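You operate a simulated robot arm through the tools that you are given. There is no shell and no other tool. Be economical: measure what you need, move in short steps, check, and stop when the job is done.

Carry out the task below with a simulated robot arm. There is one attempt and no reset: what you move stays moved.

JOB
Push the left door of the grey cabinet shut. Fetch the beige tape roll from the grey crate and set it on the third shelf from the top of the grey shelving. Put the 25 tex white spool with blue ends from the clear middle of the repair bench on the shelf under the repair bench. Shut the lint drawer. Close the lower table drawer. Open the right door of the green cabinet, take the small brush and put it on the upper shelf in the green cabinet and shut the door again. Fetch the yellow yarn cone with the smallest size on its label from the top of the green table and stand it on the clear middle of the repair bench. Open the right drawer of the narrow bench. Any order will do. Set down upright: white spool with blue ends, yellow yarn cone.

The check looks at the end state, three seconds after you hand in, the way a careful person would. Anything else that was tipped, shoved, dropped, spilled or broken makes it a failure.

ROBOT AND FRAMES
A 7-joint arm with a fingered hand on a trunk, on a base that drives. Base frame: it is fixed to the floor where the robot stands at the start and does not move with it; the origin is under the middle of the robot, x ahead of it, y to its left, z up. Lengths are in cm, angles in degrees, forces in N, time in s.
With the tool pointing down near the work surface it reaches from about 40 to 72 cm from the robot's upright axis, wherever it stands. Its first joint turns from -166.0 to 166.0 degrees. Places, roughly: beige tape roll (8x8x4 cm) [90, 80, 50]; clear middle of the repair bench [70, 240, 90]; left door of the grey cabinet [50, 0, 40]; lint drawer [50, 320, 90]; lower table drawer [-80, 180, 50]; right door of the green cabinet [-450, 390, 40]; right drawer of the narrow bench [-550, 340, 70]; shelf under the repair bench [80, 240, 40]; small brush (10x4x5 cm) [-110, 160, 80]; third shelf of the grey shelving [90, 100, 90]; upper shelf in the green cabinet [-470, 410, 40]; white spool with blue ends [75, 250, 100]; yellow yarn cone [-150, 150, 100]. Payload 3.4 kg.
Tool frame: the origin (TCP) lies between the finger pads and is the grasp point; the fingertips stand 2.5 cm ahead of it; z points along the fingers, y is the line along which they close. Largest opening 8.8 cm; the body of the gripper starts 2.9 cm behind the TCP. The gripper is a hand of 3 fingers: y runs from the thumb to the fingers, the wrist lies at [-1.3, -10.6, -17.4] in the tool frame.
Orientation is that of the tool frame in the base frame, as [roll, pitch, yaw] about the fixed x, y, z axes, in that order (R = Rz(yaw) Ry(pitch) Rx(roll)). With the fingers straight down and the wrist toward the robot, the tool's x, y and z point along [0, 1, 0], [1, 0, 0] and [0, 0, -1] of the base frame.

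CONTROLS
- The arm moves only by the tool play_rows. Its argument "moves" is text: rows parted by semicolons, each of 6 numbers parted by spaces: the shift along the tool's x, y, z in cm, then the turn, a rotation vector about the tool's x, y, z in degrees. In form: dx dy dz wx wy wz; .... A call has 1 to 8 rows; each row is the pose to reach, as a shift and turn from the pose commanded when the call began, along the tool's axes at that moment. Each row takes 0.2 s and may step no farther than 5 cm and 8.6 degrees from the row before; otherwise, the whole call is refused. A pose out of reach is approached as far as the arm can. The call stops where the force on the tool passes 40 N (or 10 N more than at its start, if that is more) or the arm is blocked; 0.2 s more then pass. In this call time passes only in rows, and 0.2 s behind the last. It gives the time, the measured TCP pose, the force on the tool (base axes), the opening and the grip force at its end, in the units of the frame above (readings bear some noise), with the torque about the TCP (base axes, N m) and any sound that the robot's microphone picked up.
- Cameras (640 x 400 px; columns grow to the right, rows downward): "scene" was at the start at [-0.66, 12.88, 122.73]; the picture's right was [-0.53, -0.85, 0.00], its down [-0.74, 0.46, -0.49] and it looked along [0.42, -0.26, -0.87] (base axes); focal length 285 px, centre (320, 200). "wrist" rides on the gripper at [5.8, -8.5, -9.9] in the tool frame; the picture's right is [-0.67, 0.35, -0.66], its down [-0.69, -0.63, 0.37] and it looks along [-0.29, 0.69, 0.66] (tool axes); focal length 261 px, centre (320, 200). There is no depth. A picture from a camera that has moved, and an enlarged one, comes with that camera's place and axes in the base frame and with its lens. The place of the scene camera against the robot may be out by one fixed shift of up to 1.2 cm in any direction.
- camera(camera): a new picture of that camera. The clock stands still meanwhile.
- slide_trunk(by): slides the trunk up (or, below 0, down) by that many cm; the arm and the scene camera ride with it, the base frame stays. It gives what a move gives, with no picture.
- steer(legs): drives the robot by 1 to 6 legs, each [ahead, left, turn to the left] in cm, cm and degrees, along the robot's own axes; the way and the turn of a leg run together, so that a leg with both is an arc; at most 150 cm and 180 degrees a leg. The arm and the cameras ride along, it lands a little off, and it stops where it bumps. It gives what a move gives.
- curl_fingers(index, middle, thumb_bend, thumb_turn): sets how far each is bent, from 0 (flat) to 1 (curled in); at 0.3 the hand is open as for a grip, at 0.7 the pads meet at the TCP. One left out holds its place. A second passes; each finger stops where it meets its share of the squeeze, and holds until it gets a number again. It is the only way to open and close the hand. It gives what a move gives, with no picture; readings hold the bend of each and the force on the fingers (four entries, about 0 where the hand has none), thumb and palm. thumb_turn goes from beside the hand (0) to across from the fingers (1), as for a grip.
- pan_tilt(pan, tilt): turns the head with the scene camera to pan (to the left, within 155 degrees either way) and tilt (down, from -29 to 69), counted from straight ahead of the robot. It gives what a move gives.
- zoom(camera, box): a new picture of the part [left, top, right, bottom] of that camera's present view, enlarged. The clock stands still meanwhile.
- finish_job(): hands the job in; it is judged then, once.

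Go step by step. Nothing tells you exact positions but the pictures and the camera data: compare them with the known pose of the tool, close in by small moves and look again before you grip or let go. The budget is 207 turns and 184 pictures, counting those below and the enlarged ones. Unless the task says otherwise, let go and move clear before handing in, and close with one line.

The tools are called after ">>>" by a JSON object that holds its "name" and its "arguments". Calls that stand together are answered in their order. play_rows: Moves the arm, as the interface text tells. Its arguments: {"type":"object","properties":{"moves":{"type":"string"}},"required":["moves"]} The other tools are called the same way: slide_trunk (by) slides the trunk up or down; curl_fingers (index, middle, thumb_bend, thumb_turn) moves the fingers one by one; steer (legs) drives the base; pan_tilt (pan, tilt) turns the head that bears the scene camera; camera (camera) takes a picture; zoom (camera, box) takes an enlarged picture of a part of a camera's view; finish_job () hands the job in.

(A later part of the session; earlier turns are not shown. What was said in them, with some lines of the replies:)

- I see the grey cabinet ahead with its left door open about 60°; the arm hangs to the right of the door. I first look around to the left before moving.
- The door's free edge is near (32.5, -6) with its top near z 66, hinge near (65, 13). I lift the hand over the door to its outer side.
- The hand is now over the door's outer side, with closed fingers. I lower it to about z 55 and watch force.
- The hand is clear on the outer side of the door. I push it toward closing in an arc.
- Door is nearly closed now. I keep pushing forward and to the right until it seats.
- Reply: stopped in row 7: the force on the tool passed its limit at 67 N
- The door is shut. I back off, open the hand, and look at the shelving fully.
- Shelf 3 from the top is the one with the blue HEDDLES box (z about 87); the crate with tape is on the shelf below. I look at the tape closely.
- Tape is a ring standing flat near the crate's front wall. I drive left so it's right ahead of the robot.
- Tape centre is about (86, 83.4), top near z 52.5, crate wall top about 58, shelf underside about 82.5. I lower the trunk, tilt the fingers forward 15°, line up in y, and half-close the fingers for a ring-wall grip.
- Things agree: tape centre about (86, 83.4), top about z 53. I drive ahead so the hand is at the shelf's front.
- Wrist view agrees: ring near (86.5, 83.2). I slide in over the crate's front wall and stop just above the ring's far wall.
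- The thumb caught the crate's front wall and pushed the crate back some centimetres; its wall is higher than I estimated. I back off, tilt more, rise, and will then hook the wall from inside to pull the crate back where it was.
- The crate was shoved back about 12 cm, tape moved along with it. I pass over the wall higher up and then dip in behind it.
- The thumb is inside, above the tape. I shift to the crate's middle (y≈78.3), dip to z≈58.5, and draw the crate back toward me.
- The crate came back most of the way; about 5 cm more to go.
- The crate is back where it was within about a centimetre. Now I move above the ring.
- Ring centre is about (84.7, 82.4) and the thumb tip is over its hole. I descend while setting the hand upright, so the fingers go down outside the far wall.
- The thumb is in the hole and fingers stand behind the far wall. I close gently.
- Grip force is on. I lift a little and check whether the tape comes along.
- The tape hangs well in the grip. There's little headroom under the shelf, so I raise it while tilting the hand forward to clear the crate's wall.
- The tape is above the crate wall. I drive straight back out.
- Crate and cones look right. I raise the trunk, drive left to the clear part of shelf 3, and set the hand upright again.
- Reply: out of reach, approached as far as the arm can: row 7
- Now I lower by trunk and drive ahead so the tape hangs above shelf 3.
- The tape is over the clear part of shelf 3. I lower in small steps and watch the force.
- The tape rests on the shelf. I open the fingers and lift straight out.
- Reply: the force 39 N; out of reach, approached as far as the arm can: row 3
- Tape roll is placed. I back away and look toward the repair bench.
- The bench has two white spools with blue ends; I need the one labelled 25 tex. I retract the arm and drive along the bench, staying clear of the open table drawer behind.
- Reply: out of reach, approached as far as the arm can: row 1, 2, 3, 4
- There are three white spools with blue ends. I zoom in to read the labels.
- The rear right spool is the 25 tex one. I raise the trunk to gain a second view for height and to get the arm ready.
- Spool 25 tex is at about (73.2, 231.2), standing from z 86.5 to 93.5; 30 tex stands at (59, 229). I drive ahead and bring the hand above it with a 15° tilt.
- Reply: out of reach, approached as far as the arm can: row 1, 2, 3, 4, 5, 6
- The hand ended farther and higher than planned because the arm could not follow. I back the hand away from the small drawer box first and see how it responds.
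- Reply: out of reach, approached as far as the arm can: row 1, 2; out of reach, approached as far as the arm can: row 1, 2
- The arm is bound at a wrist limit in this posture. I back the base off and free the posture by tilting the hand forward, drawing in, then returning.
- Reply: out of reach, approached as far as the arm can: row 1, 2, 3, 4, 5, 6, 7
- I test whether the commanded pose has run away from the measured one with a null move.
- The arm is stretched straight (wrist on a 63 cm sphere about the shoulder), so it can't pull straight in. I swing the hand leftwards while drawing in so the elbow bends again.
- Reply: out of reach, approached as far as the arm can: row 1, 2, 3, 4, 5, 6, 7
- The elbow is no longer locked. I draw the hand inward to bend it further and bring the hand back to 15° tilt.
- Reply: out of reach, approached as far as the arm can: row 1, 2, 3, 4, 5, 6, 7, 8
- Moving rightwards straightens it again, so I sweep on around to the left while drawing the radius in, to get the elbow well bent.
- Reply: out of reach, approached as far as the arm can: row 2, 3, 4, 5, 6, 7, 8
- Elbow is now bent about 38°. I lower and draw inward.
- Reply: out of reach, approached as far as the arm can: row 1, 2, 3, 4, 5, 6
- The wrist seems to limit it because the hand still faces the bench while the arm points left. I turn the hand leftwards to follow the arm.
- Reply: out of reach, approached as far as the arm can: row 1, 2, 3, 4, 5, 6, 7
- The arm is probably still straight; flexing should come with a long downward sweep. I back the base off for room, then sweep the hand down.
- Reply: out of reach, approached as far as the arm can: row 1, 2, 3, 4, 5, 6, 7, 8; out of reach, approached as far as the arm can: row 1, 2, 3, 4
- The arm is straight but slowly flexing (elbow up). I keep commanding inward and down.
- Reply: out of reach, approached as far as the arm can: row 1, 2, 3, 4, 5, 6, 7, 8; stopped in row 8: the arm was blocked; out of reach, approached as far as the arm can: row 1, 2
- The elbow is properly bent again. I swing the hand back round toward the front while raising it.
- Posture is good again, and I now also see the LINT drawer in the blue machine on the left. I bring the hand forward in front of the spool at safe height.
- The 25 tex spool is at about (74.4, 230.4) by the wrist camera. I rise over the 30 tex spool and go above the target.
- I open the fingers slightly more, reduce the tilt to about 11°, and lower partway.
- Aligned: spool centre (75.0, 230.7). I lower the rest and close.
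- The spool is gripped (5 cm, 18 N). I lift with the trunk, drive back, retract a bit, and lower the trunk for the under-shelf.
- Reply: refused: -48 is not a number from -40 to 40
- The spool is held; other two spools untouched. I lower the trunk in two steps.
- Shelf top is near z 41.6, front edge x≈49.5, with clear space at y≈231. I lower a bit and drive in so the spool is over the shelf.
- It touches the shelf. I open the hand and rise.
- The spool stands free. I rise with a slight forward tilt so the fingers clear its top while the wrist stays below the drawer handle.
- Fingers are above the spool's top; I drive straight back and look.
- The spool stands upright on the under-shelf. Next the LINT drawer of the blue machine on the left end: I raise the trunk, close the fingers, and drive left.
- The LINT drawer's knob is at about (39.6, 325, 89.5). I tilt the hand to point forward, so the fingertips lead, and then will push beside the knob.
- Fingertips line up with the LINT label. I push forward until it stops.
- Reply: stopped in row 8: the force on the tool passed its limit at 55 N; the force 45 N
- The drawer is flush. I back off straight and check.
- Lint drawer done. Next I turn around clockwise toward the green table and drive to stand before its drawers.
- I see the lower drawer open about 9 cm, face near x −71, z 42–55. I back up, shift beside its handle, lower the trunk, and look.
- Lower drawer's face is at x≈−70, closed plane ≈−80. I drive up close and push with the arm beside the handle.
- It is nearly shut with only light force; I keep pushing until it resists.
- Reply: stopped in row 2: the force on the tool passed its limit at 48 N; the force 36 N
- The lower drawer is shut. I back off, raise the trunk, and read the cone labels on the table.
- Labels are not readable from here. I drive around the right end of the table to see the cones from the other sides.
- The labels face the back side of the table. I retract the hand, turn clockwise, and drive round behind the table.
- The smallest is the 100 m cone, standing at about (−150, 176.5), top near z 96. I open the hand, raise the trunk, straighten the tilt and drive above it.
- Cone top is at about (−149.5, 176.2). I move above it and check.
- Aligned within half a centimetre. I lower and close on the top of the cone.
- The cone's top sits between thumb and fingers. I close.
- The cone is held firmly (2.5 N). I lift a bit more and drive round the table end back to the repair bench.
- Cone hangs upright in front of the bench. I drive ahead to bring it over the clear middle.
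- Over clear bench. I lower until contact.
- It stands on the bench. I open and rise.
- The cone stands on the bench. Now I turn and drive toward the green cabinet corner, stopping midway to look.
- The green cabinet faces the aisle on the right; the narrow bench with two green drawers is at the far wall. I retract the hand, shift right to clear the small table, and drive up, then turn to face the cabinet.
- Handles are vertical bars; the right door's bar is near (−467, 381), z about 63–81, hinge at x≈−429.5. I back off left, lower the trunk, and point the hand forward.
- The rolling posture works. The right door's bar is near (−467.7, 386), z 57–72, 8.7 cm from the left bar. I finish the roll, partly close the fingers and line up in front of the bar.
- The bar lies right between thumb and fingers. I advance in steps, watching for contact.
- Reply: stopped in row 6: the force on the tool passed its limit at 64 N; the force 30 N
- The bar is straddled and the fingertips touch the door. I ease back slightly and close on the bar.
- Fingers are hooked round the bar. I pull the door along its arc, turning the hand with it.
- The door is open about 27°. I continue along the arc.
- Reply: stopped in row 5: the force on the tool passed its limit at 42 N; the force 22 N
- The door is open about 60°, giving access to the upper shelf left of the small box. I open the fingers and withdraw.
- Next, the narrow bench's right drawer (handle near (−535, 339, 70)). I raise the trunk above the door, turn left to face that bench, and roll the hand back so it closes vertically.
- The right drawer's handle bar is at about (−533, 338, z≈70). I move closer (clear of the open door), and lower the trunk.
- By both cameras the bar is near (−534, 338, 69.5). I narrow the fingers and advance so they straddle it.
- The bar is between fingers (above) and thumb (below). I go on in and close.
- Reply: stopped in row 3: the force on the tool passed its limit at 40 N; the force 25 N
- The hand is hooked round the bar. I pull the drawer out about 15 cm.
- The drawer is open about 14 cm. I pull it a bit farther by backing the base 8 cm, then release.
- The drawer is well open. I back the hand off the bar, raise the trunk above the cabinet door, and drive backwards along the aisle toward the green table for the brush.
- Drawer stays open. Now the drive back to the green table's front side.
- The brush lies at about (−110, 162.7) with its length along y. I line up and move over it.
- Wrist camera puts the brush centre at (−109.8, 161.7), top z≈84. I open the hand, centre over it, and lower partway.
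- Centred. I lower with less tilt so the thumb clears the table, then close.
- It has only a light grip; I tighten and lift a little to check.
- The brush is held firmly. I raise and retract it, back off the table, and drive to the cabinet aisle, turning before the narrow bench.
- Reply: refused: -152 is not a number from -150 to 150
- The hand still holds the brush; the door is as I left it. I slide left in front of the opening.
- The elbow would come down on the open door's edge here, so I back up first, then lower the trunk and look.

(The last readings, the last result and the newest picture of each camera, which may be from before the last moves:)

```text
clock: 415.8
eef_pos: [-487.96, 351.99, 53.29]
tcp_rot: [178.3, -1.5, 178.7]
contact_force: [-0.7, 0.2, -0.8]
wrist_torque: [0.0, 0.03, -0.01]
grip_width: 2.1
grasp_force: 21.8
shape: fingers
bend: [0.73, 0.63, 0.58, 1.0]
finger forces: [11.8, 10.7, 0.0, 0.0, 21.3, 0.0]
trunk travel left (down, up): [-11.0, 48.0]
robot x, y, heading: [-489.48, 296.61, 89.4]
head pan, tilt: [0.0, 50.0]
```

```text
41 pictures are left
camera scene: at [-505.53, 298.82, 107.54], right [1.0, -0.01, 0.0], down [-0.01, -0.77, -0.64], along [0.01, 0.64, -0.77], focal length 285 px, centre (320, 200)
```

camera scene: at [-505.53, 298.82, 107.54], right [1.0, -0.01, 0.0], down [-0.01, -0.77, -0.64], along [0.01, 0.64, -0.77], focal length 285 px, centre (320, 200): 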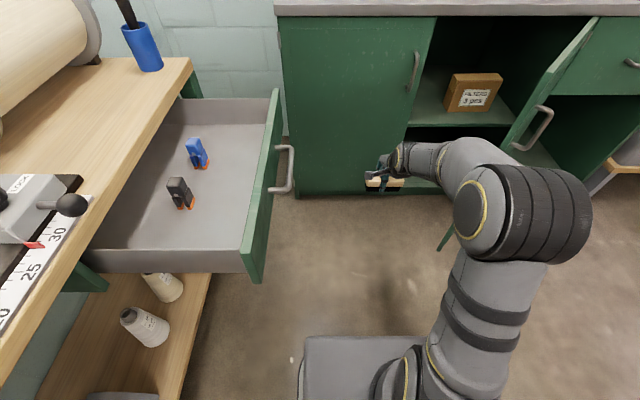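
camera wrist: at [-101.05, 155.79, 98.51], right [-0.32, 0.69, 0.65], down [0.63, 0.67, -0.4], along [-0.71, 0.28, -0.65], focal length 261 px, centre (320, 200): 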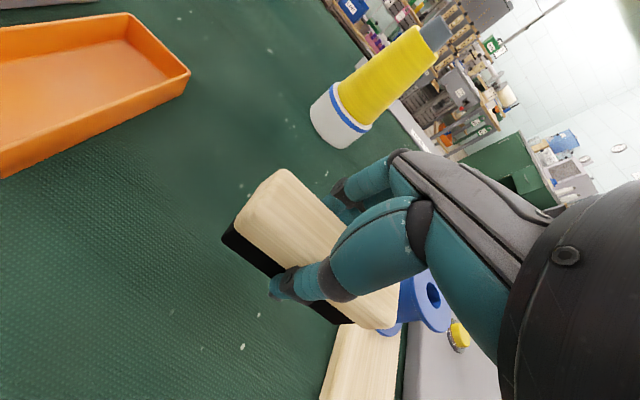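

The elbow actually stands above the arm line, so there is room beside the door. I shift the hand right with the arm and drive forward to the mouth of the opening.

>>> {"name": "play_rows", "arguments": {"moves": "-4.5 0 0 0 0 0; -9 0 0 0 0 0; -13.5 0 0 0 0 0; -18 0 0 0 0 0"}}

>>> {"name": "steer", "arguments": {"legs": [[14, 0, 0.5]]}}

>>> {"name": "camera", "arguments": {"camera": "scene"}}

>>> {"name": "camera", "arguments": {"camera": "wrist"}}

```text
clock: 416.8
eef_pos: [-470.06, 351.44, 52.69]
tcp_rot: [178.2, -1.6, 178.6]
contact_force: [-0.8, 0.0, -0.7]
wrist_torque: [0.01, -0.01, 0.01]
grip_width: 2.08
grasp_force: 21.8
shape: fingers
bend: [0.73, 0.63, 0.58, 1.0]
finger forces: [11.6, 10.6, 0.0, 0.0, 21.2, 0.0]
trunk travel left (down, up): [-11.0, 48.0]
robot x, y, heading: [-489.26, 296.03, 89.5]
head pan, tilt: [0.0, 50.0]
```

```text
clock: 418.1
eef_pos: [-470.65, 365.66, 52.68]
tcp_rot: [178.2, -1.6, 179.3]
contact_force: [0.1, -0.1, -1.0]
wrist_torque: [-0.02, 0.04, 0.03]
grip_width: 2.08
grasp_force: 22.0
shape: fingers
bend: [0.73, 0.63, 0.58, 1.0]
finger forces: [11.6, 10.8, 0.1, 0.0, 21.3, 0.0]
trunk travel left (down, up): [-11.0, 48.0]
robot x, y, heading: [-489.82, 310.51, 90.0]
head pan, tilt: [0.0, 50.0]
```

```text
40 pictures are left
camera scene: at [-505.5, 312.72, 107.54], right [1.0, 0.0, 0.0], down [0.0, -0.77, -0.64], along [0.0, 0.64, -0.77], focal length 285 px, centre (320, 200)
```

scene: 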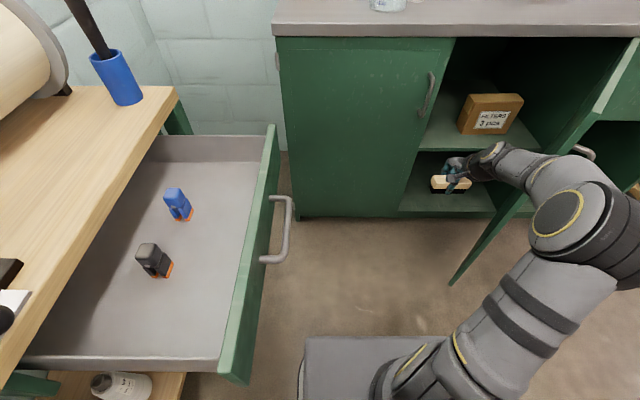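

```text
39 pictures are left
camera wrist: at [-476.24, 356.93, 62.54], right [0.69, 0.32, 0.65], down [0.67, -0.63, -0.4], along [0.28, 0.71, -0.65], focal length 261 px, centre (320, 200)
```

wrist: 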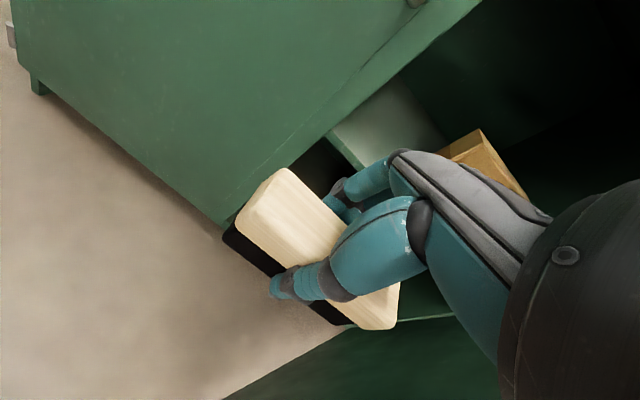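

Clearances are fine if I first go forward, then right. I do that.

>>> {"name": "steer", "arguments": {"legs": [[10, 0, 0]]}}

>>> {"name": "play_rows", "arguments": {"moves": "-4.5 0 0 0 0 0; -9 0 0 0 0 0; -10.5 0 0 0 0 0"}}

>>> {"name": "camera", "arguments": {"camera": "wrist"}}

>>> {"name": "camera", "arguments": {"camera": "scene"}}

```text
clock: 419.2
eef_pos: [-470.66, 375.62, 52.72]
tcp_rot: [178.2, -1.6, 179.3]
contact_force: [-0.2, -0.1, -0.7]
wrist_torque: [0.03, -0.01, 0.0]
grip_width: 2.09
grasp_force: 21.6
shape: fingers
bend: [0.73, 0.63, 0.58, 1.0]
finger forces: [11.6, 10.6, 0.0, 0.1, 21.2, 0.0]
trunk travel left (down, up): [-11.0, 48.0]
robot x, y, heading: [-489.38, 320.74, 90.1]
head pan, tilt: [0.0, 50.0]
```

```text
clock: 420.1
eef_pos: [-460.15, 375.49, 52.5]
tcp_rot: [178.1, -1.6, 179.2]
contact_force: [0.6, -0.4, -1.4]
wrist_torque: [-0.02, -0.03, 0.0]
grip_width: 2.08
grasp_force: 22.1
shape: fingers
bend: [0.73, 0.63, 0.58, 1.0]
finger forces: [11.5, 10.6, 0.0, 0.0, 21.3, 0.0]
trunk travel left (down, up): [-11.0, 48.0]
robot x, y, heading: [-489.51, 320.45, 90.3]
head pan, tilt: [0.0, 50.0]
```

```text
38 pictures are left
camera wrist: at [-465.76, 366.65, 62.26], right [0.69, 0.32, 0.65], down [0.67, -0.63, -0.4], along [0.28, 0.71, -0.65], focal length 261 px, centre (320, 200)
```

wrist: 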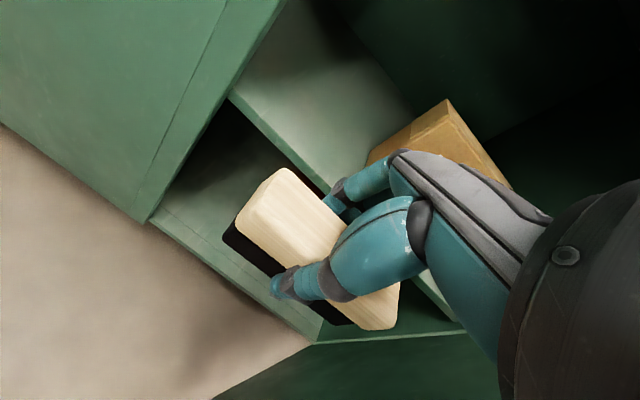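

```text
37 pictures are left
camera scene: at [-505.53, 322.64, 107.54], right [1.0, 0.0, 0.0], down [0.0, -0.77, -0.64], along [0.0, 0.64, -0.77], focal length 285 px, centre (320, 200)
```

scene: 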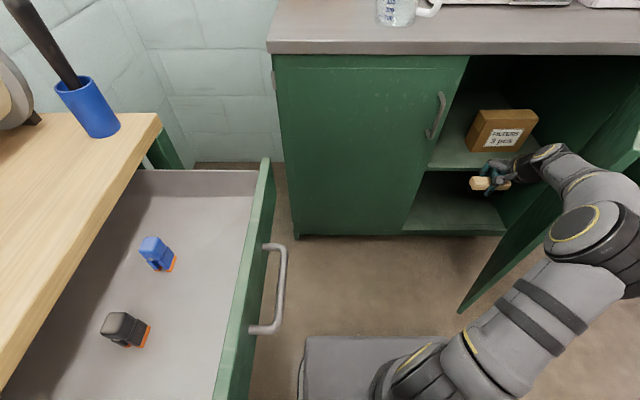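

Shelf front edge is at y≈391.5, box left side at x≈−452.5. I drive in 15 cm and check.

>>> {"name": "steer", "arguments": {"legs": [[15, 1, 0]]}}

>>> {"name": "camera", "arguments": {"camera": "wrist"}}

>>> {"name": "camera", "arguments": {"camera": "scene"}}

```text
clock: 421.4
eef_pos: [-461.26, 390.45, 52.35]
tcp_rot: [178.3, -1.6, 179.3]
contact_force: [-0.5, -0.1, -0.3]
wrist_torque: [-0.04, 0.02, 0.02]
grip_width: 2.07
grasp_force: 21.8
shape: fingers
bend: [0.73, 0.63, 0.58, 1.0]
finger forces: [11.5, 10.7, 0.0, 0.0, 21.3, 0.0]
trunk travel left (down, up): [-11.0, 48.0]
robot x, y, heading: [-490.53, 335.22, 90.1]
head pan, tilt: [0.0, 50.0]
```

```text
36 pictures are left
camera wrist: at [-466.88, 381.63, 62.26], right [0.69, 0.32, 0.65], down [0.67, -0.63, -0.4], along [0.28, 0.71, -0.65], focal length 261 px, centre (320, 200)
```

wrist: 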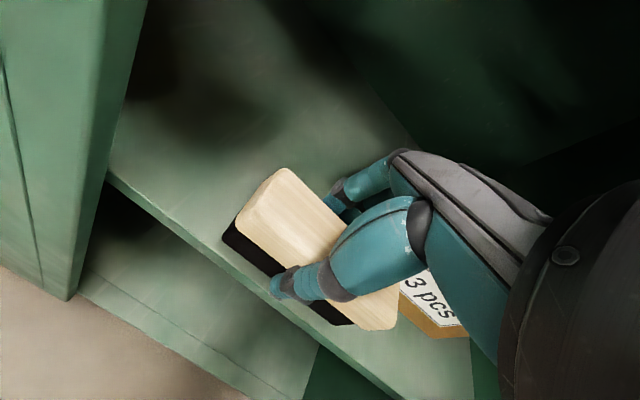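

```text
35 pictures are left
camera scene: at [-506.57, 337.58, 107.54], right [1.0, 0.0, 0.0], down [0.0, -0.77, -0.64], along [0.0, 0.64, -0.77], focal length 285 px, centre (320, 200)
```

scene: 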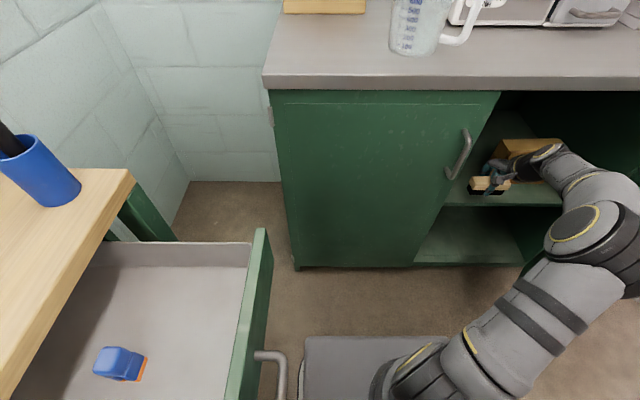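

Clear of the box. I go 5.5 cm further in and lower toward the shelf.

>>> {"name": "play_rows", "arguments": {"moves": "0 2.8 0 0 0 0; 0 5.5 0.2 0 0 0; 0 5.4 2.8 0 0 0; 0 5.4 4.8 0 0 0"}}

>>> {"name": "play_rows", "arguments": {"moves": "0 0 0.6 0 0 0; 0 0 1 0 0 0"}}

>>> {"name": "camera", "arguments": {"camera": "wrist"}}

```text
clock: 422.4
eef_pos: [-461.26, 395.98, 47.89]
tcp_rot: [178.2, -1.6, 179.3]
contact_force: [0.1, 0.4, -1.1]
wrist_torque: [-0.04, 0.01, 0.01]
grip_width: 2.07
grasp_force: 22.1
shape: fingers
bend: [0.73, 0.63, 0.58, 1.0]
finger forces: [11.6, 10.7, 0.0, 0.0, 21.2, 0.0]
trunk travel left (down, up): [-11.0, 48.0]
robot x, y, heading: [-490.7, 335.41, 90.0]
head pan, tilt: [0.0, 50.0]
```

```text
clock: 423.0
eef_pos: [-461.31, 396.03, 46.94]
tcp_rot: [178.2, -1.5, 179.3]
contact_force: [-0.4, -0.1, 2.4]
wrist_torque: [-0.02, -0.01, 0.0]
grip_width: 2.06
grasp_force: 22.4
shape: fingers
bend: [0.73, 0.63, 0.58, 1.0]
finger forces: [11.3, 11.5, 0.0, 0.0, 22.1, 0.0]
trunk travel left (down, up): [-11.0, 48.0]
robot x, y, heading: [-490.78, 335.32, 90.1]
head pan, tilt: [0.0, 50.0]
```

```text
34 pictures are left
camera wrist: at [-466.96, 387.23, 56.74], right [0.69, 0.32, 0.65], down [0.67, -0.63, -0.4], along [0.28, 0.71, -0.64], focal length 261 px, centre (320, 200)
```

wrist: 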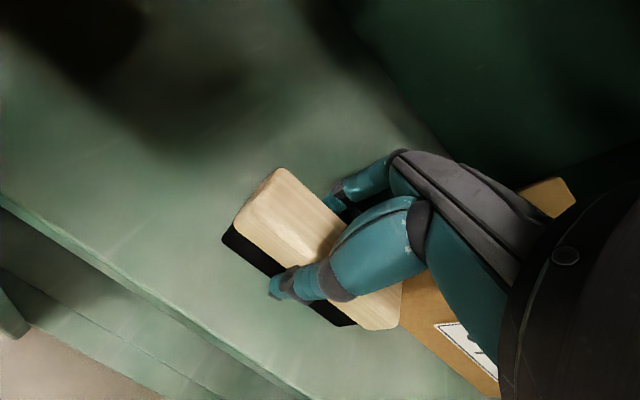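

It rests on the shelf. I open and rise.

>>> {"name": "curl_fingers", "arguments": {"index": 0.35, "middle": 0.35, "thumb_bend": 0.35}}

>>> {"name": "play_rows", "arguments": {"moves": "0 0 -2.5 0 0 0; 0 0 -5.5 0 0 0; 0 0 -8 0 0 0"}}

>>> {"name": "camera", "arguments": {"camera": "wrist"}}

```text
clock: 424.0
eef_pos: [-461.32, 396.05, 46.88]
tcp_rot: [178.2, -1.5, 179.4]
contact_force: [-0.7, -0.1, -0.5]
wrist_torque: [0.0, 0.01, -0.01]
grip_width: 7.39
grasp_force: 0.0
shape: fingers
bend: [0.35, 0.35, 0.35, 0.98]
finger forces: [0.1, 0.0, 0.0, 0.0, 0.1, 0.1]
trunk travel left (down, up): [-11.0, 48.0]
robot x, y, heading: [-490.68, 335.51, 90.3]
head pan, tilt: [0.0, 50.0]
```

```text
clock: 424.8
eef_pos: [-461.08, 395.7, 54.78]
tcp_rot: [178.3, -1.5, 179.4]
contact_force: [-0.5, 1.2, -0.1]
wrist_torque: [-0.01, 0.0, -0.01]
grip_width: 7.39
grasp_force: 0.0
shape: fingers
bend: [0.35, 0.35, 0.35, 0.98]
finger forces: [0.0, 0.1, 0.0, 0.1, 0.0, 0.0]
trunk travel left (down, up): [-11.0, 48.0]
robot x, y, heading: [-490.6, 335.47, 90.2]
head pan, tilt: [0.0, 50.0]
```

```text
33 pictures are left
camera wrist: at [-466.78, 386.94, 64.66], right [0.69, 0.32, 0.65], down [0.67, -0.63, -0.4], along [0.28, 0.71, -0.65], focal length 261 px, centre (320, 200)
```

wrist: 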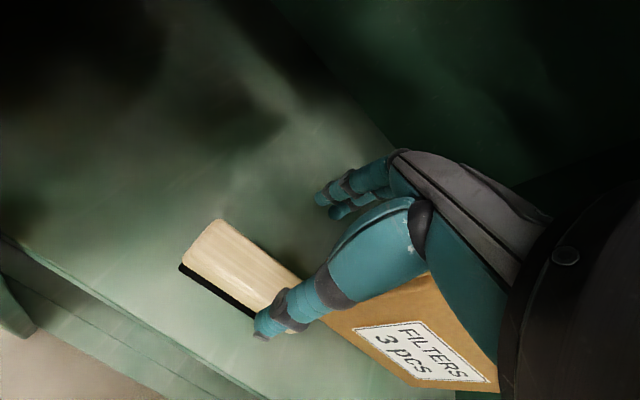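

The brush lies on the upper shelf. I withdraw the same way: back, left, back.

>>> {"name": "steer", "arguments": {"legs": [[-20, 0, 0]]}}

>>> {"name": "play_rows", "arguments": {"moves": "4.5 0 0 0 0 0; 9 0 0 0 0 0; 10.5 -1 0 0 0 0"}}

>>> {"name": "steer", "arguments": {"legs": [[-26, 0, 0]]}}

>>> {"name": "camera", "arguments": {"camera": "scene"}}

```text
clock: 426.4
eef_pos: [-460.98, 375.67, 54.79]
tcp_rot: [178.1, -1.5, 179.3]
contact_force: [0.5, 0.0, -0.7]
wrist_torque: [0.03, -0.02, -0.01]
grip_width: 7.38
grasp_force: 0.2
shape: fingers
bend: [0.35, 0.35, 0.35, 0.98]
finger forces: [0.0, 0.0, 0.0, 0.0, 0.1, 0.0]
trunk travel left (down, up): [-11.0, 48.0]
robot x, y, heading: [-490.56, 315.13, 90.1]
head pan, tilt: [0.0, 50.0]
```

```text
clock: 427.2
eef_pos: [-471.62, 374.84, 55.13]
tcp_rot: [178.2, -1.4, 179.3]
contact_force: [0.7, -0.2, 0.1]
wrist_torque: [0.01, -0.01, 0.02]
grip_width: 7.37
grasp_force: 0.0
shape: fingers
bend: [0.35, 0.35, 0.35, 0.98]
finger forces: [0.0, 0.1, 0.0, 0.0, 0.0, 0.1]
trunk travel left (down, up): [-11.0, 48.0]
robot x, y, heading: [-490.41, 315.65, 89.9]
head pan, tilt: [0.0, 50.0]
```

```text
clock: 429.1
eef_pos: [-471.56, 348.74, 55.08]
tcp_rot: [178.2, -1.5, 179.3]
contact_force: [0.3, -0.3, -0.1]
wrist_torque: [-0.02, 0.0, -0.04]
grip_width: 7.39
grasp_force: 0.0
shape: fingers
bend: [0.35, 0.35, 0.35, 0.98]
finger forces: [0.1, 0.0, 0.1, 0.0, 0.0, 0.0]
trunk travel left (down, up): [-11.0, 48.0]
robot x, y, heading: [-490.36, 288.94, 90.2]
head pan, tilt: [0.0, 50.0]
```

```text
32 pictures are left
camera scene: at [-506.43, 291.45, 107.54], right [1.0, 0.0, 0.0], down [0.0, -0.77, -0.64], along [0.0, 0.64, -0.77], focal length 285 px, centre (320, 200)
```

scene: 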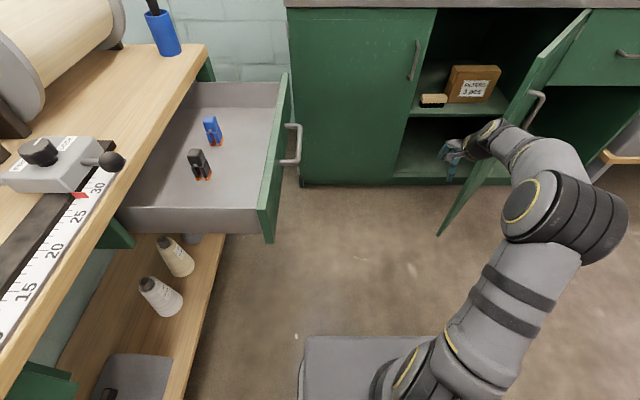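

The brush sits by the FILTERS box. To shut the door I make a fist, slide in front of the door's edge to its outer side, and lower to below the handle.

>>> {"name": "play_rows", "arguments": {"moves": "0 -3 0 -4 0 0; 0 -5 0 -8 0 0"}}

>>> {"name": "curl_fingers", "arguments": {"index": 0.7, "middle": 0.7, "thumb_bend": 0.6}}

>>> {"name": "steer", "arguments": {"legs": [[0, -30, 0]]}}

>>> {"name": "slide_trunk", "arguments": {"by": -10}}

>>> {"name": "camera", "arguments": {"camera": "scene"}}

```text
clock: 429.7
eef_pos: [-471.46, 343.7, 54.91]
tcp_rot: [170.2, -1.6, 179.2]
contact_force: [-0.4, 0.1, 0.3]
wrist_torque: [0.02, 0.01, -0.03]
grip_width: 7.37
grasp_force: 0.0
shape: fingers
bend: [0.35, 0.35, 0.35, 0.98]
finger forces: [0.0, 0.0, 0.1, 0.0, 0.0, 0.0]
trunk travel left (down, up): [-11.0, 48.0]
robot x, y, heading: [-489.9, 289.28, 90.1]
head pan, tilt: [0.0, 50.0]
```

```text
clock: 430.7
eef_pos: [-471.49, 343.68, 54.95]
tcp_rot: [170.1, -1.7, 179.3]
contact_force: [0.1, -0.6, 0.1]
wrist_torque: [0.01, -0.02, -0.02]
grip_width: 0.95
grasp_force: 0.2
shape: fingers
bend: [0.7, 0.7, 0.6, 1.0]
finger forces: [0.1, 0.0, 0.0, 0.0, 0.1, 0.0]
trunk travel left (down, up): [-11.0, 48.0]
robot x, y, heading: [-490.46, 288.93, 90.3]
head pan, tilt: [0.0, 50.0]
```

```text
clock: 432.8
eef_pos: [-441.23, 343.69, 55.03]
tcp_rot: [170.2, -1.7, 179.3]
contact_force: [-0.7, -0.2, -1.8]
wrist_torque: [0.01, 0.02, -0.03]
grip_width: 0.93
grasp_force: 0.1
shape: fingers
bend: [0.7, 0.7, 0.6, 1.0]
finger forces: [0.0, 0.0, 0.1, 0.0, 0.1, 0.0]
trunk travel left (down, up): [-11.0, 48.0]
robot x, y, heading: [-460.01, 289.28, 90.2]
head pan, tilt: [0.0, 50.0]
```

```text
clock: 434.1
eef_pos: [-441.24, 343.77, 45.03]
tcp_rot: [170.2, -1.6, 179.3]
contact_force: [0.0, -0.1, -0.5]
wrist_torque: [-0.01, 0.02, 0.02]
grip_width: 0.94
grasp_force: 0.1
shape: fingers
bend: [0.7, 0.7, 0.6, 1.0]
finger forces: [0.1, 0.0, 0.1, 0.0, 0.0, 0.1]
trunk travel left (down, up): [-1.0, 58.0]
robot x, y, heading: [-460.5, 288.96, 90.3]
head pan, tilt: [0.0, 50.0]
```

```text
31 pictures are left
camera scene: at [-476.15, 291.53, 97.54], right [1.0, 0.0, 0.0], down [0.0, -0.77, -0.64], along [0.0, 0.64, -0.77], focal length 285 px, centre (320, 200)
```

scene: 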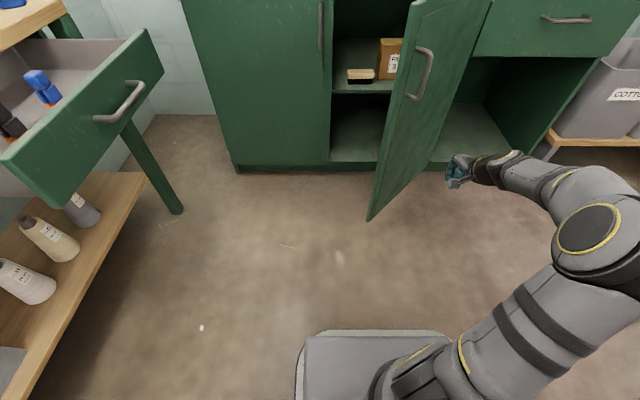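

The fist is on the door's outer side. I drive diagonally forward-left to swing it shut.

>>> {"name": "steer", "arguments": {"legs": [[27, 18, 0]]}}

>>> {"name": "camera", "arguments": {"camera": "scene"}}

```text
clock: 436.2
eef_pos: [-459.39, 370.79, 45.09]
tcp_rot: [170.2, -1.5, 179.1]
contact_force: [0.3, -0.3, 0.7]
wrist_torque: [0.02, 0.0, -0.01]
grip_width: 0.91
grasp_force: 0.0
shape: fingers
bend: [0.7, 0.7, 0.6, 1.0]
finger forces: [0.0, 0.0, 0.0, 0.0, 0.0, 0.1]
trunk travel left (down, up): [-1.0, 58.0]
robot x, y, heading: [-478.43, 316.25, 90.0]
head pan, tilt: [0.0, 50.0]
```

```text
30 pictures are left
camera scene: at [-494.4, 318.65, 97.54], right [1.0, 0.0, 0.0], down [0.0, -0.77, -0.64], along [0.0, 0.64, -0.77], focal length 285 px, centre (320, 200)
```

scene: 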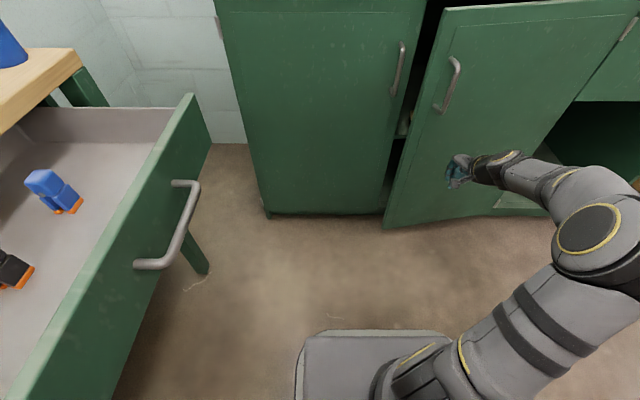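

Nearly shut. I finish with the arm, pushing straight forward.

>>> {"name": "play_rows", "arguments": {"moves": "0 2.5 0.4 0 0 0; 0 5 0.85 0 0 0; 0 7 1.2 0 0 0; 0 9 1.55 0 0 0; 0 11 1.9 0 0 0; 0 13 2.2 0 0 0; 0 15 2.6 0 0 0; 0 17 2.9 0 0 0"}}

>>> {"name": "camera", "arguments": {"camera": "scene"}}

```text
clock: 437.8
eef_pos: [-459.15, 384.78, 44.96]
tcp_rot: [171.0, -1.5, 179.3]
contact_force: [-4.9, -35.2, 10.4]
wrist_torque: [1.15, -0.23, -0.17]
grip_width: 0.9
grasp_force: 18.3
shape: fingers
bend: [0.7, 0.7, 0.6, 1.0]
finger forces: [0.1, 36.0, 0.1, 0.0, 0.0, 0.0]
trunk travel left (down, up): [-1.0, 58.0]
robot x, y, heading: [-478.24, 316.22, 90.1]
head pan, tilt: [0.0, 50.0]
stopped in row 7: the force on the tool passed its limit at 112 N (the readings are from after the stop); the commanded pose is now the measured one
```

```text
29 pictures are left
camera scene: at [-494.46, 318.29, 97.55], right [1.0, 0.0, 0.0], down [0.0, -0.76, -0.65], along [0.0, 0.65, -0.76], focal length 285 px, centre (320, 200)
```

scene: 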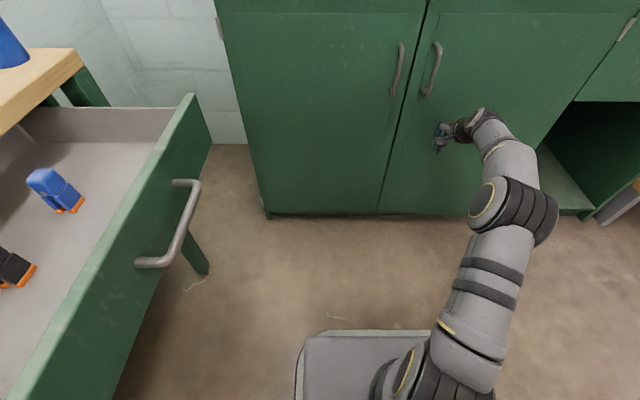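

The door is shut. I back away and check the result and the counter.

>>> {"name": "play_rows", "arguments": {"moves": "0 -3 -0.5 0 0 0; 0 -7 -1.2 0 0 0"}}

>>> {"name": "steer", "arguments": {"legs": [[-24, 0, 0]]}}

>>> {"name": "slide_trunk", "arguments": {"by": 40}}

>>> {"name": "pan_tilt", "arguments": {"pan": 0, "tilt": 40}}

>>> {"name": "camera", "arguments": {"camera": "scene"}}

```text
clock: 438.4
eef_pos: [-459.18, 378.05, 44.87]
tcp_rot: [171.0, -1.6, 179.3]
contact_force: [-0.6, -0.4, 0.0]
wrist_torque: [-0.02, -0.02, 0.04]
grip_width: 0.95
grasp_force: 0.1
shape: fingers
bend: [0.7, 0.7, 0.6, 1.0]
finger forces: [0.0, 0.1, 0.0, 0.1, 0.0, 0.1]
trunk travel left (down, up): [-1.0, 58.0]
robot x, y, heading: [-478.31, 316.77, 89.9]
head pan, tilt: [0.0, 50.0]
```

```text
clock: 440.2
eef_pos: [-459.27, 353.95, 44.9]
tcp_rot: [171.0, -1.6, 179.4]
contact_force: [0.5, 0.1, 0.3]
wrist_torque: [0.03, -0.01, 0.0]
grip_width: 0.92
grasp_force: 0.1
shape: fingers
bend: [0.7, 0.7, 0.6, 1.0]
finger forces: [0.0, 0.0, 0.0, 0.0, 0.0, 0.0]
trunk travel left (down, up): [-1.0, 58.0]
robot x, y, heading: [-478.23, 292.2, 90.0]
head pan, tilt: [0.0, 50.0]
```

```text
clock: 444.0
eef_pos: [-459.19, 353.88, 84.81]
tcp_rot: [171.0, -1.6, 179.5]
contact_force: [0.0, -1.4, 1.0]
wrist_torque: [-0.01, 0.02, 0.01]
grip_width: 0.92
grasp_force: 0.1
shape: fingers
bend: [0.7, 0.7, 0.6, 1.0]
finger forces: [0.1, 0.0, 0.1, 0.1, 0.0, 0.0]
trunk travel left (down, up): [-41.0, 18.0]
robot x, y, heading: [-478.41, 292.59, 90.3]
head pan, tilt: [0.0, 50.0]
```

```text
clock: 444.8
eef_pos: [-459.19, 353.89, 84.89]
tcp_rot: [171.0, -1.6, 179.5]
contact_force: [0.2, 0.1, 0.8]
wrist_torque: [-0.01, -0.03, -0.02]
grip_width: 0.94
grasp_force: 0.2
shape: fingers
bend: [0.7, 0.7, 0.6, 1.0]
finger forces: [0.1, 0.1, 0.0, 0.0, 0.0, 0.0]
trunk travel left (down, up): [-41.0, 18.0]
robot x, y, heading: [-478.11, 291.9, 90.0]
head pan, tilt: [0.0, 40.0]
```

```text
28 pictures are left
camera scene: at [-494.37, 295.27, 138.95], right [1.0, 0.0, 0.0], down [0.0, -0.64, -0.77], along [0.0, 0.77, -0.64], focal length 285 px, centre (320, 200)
```

scene: 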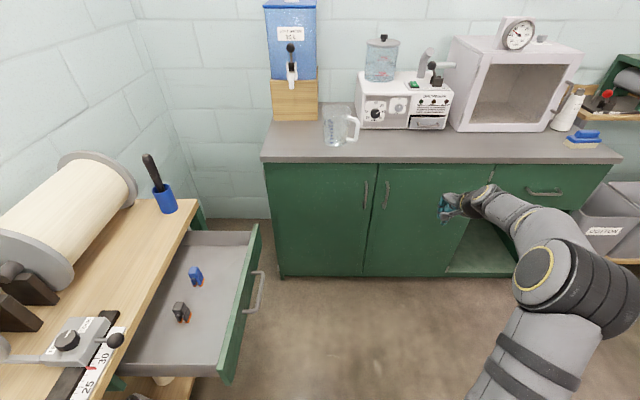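

Everything here is in order. Since the tape crate was pushed and pulled back earlier, I return to the starting spot to compare its place with my first picture.

>>> {"name": "play_rows", "arguments": {"moves": "4 -4 -0.7 0 0 0; 8 -7 -1.4 0 0 0; 12 -10 -2 0 0 0; 16 -12 -2.4 0 0 0; 20 -13 -2.6 0 0 0"}}

>>> {"name": "steer", "arguments": {"legs": [[0, 0, -90], [0, 27, 0], [150, 0, 0], [150, 0, 0], [143, 0, 0]]}}

>>> {"name": "steer", "arguments": {"legs": [[0, -150, 0], [0, -150, 0]]}}

```text
refused: row 1 steps farther than a row can; nothing moved
```

```text
clock: 471.2
eef_pos: [24.57, 284.85, 84.82]
tcp_rot: [170.9, -1.6, 87.4]
contact_force: [-0.5, -0.9, 1.1]
wrist_torque: [-0.03, 0.0, 0.01]
grip_width: 0.91
grasp_force: 0.1
shape: fingers
bend: [0.7, 0.7, 0.6, 1.0]
finger forces: [0.1, 0.1, 0.0, 0.0, 0.0, 0.0]
trunk travel left (down, up): [-41.0, 18.0]
robot x, y, heading: [-36.16, 306.08, -2.0]
head pan, tilt: [0.0, 40.0]
```

```text
clock: 485.7
eef_pos: [13.39, -14.56, 84.92]
tcp_rot: [171.0, -1.5, 87.4]
contact_force: [0.7, 1.0, -0.1]
wrist_torque: [0.01, 0.02, 0.01]
grip_width: 0.93
grasp_force: 0.0
shape: fingers
bend: [0.7, 0.7, 0.6, 1.0]
finger forces: [0.1, 0.0, 0.1, 0.0, 0.0, 0.0]
trunk travel left (down, up): [-41.0, 18.0]
robot x, y, heading: [-47.67, 6.66, -1.9]
head pan, tilt: [0.0, 40.0]
```

I level the heading, retract the hand, and take the same view as at the start.

>>> {"name": "play_rows", "arguments": {"moves": "0 -4.5 -0.8 0 0 0; 0 -9 -1.6 0 0 0; 0 -13.5 -2.4 0 0 0; 0 -17 -3 0 0 0"}}

>>> {"name": "slide_trunk", "arguments": {"by": -13.5}}

>>> {"name": "steer", "arguments": {"legs": [[0, 0, 2], [47.6, -6.6, 0]]}}

>>> {"name": "pan_tilt", "arguments": {"pan": 45, "tilt": 40}}

>>> {"name": "zoom", "arguments": {"camera": "scene", "box": [300, 120, 440, 220]}}

```text
clock: 486.7
eef_pos: [-3.82, -13.88, 85.2]
tcp_rot: [171.1, -1.5, 87.6]
contact_force: [0.8, 0.8, 0.1]
wrist_torque: [-0.03, -0.01, -0.01]
grip_width: 0.9
grasp_force: 0.1
shape: fingers
bend: [0.7, 0.7, 0.6, 1.0]
finger forces: [0.1, 0.0, 0.1, 0.0, 0.1, 0.1]
trunk travel left (down, up): [-41.0, 18.0]
robot x, y, heading: [-47.37, 6.85, -2.0]
head pan, tilt: [0.0, 40.0]
```

```text
clock: 488.3
eef_pos: [-3.75, -13.92, 71.8]
tcp_rot: [171.0, -1.6, 87.4]
contact_force: [0.8, -0.2, 0.1]
wrist_torque: [0.0, -0.01, -0.01]
grip_width: 0.93
grasp_force: 0.1
shape: fingers
bend: [0.7, 0.7, 0.6, 1.0]
finger forces: [0.0, 0.0, 0.1, 0.1, 0.0, 0.1]
trunk travel left (down, up): [-27.5, 31.5]
robot x, y, heading: [-47.45, 6.32, -2.0]
head pan, tilt: [0.0, 40.0]
```

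```text
clock: 491.6
eef_pos: [45.0, -18.49, 71.65]
tcp_rot: [171.0, -1.6, 89.8]
contact_force: [-0.5, -0.6, 0.6]
wrist_torque: [-0.06, 0.01, 0.03]
grip_width: 0.94
grasp_force: 0.0
shape: fingers
bend: [0.7, 0.7, 0.6, 1.0]
finger forces: [0.0, 0.0, 0.1, 0.0, 0.0, 0.0]
trunk travel left (down, up): [-27.5, 31.5]
robot x, y, heading: [0.62, 0.01, 0.5]
head pan, tilt: [0.0, 40.0]
```

```text
clock: 492.7
eef_pos: [45.05, -18.55, 71.7]
tcp_rot: [171.0, -1.6, 89.8]
contact_force: [0.4, 0.3, -0.3]
wrist_torque: [-0.02, 0.02, -0.02]
grip_width: 0.92
grasp_force: 0.0
shape: fingers
bend: [0.7, 0.7, 0.6, 1.0]
finger forces: [0.0, 0.0, 0.0, 0.0, 0.0, 0.0]
trunk travel left (down, up): [-27.5, 31.5]
robot x, y, heading: [0.77, 0.02, 0.5]
head pan, tilt: [45.0, 40.0]
```

```text
4.00 times, centred on (370, 170) of scene
camera zoom: at [0.01, 22.56, 125.45], right [0.71, -0.7, 0.0], down [-0.45, -0.46, -0.77], along [0.54, 0.55, -0.64], focal length 1139 px, centre (120, 320)
```

zoom: 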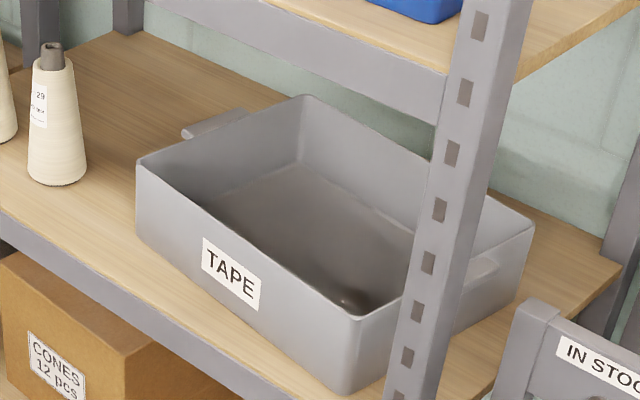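

The crate is centred where it was within about a centimetre, only slightly askew (about 7°). All other tasks were seen done and the hand is clear, so I hand in.

>>> {"name": "finish_job", "arguments": {}}

```text
The job is handed in.
```

I did all eight tasks and handed the job in, with one flaw. The grey crate is back where it was to within about 1 cm, but it now sits about 7° askew. I knocked it back about 12 cm while reaching for the tape and pulled it forward again. I left the skew because straightening it risked moving the crate again.
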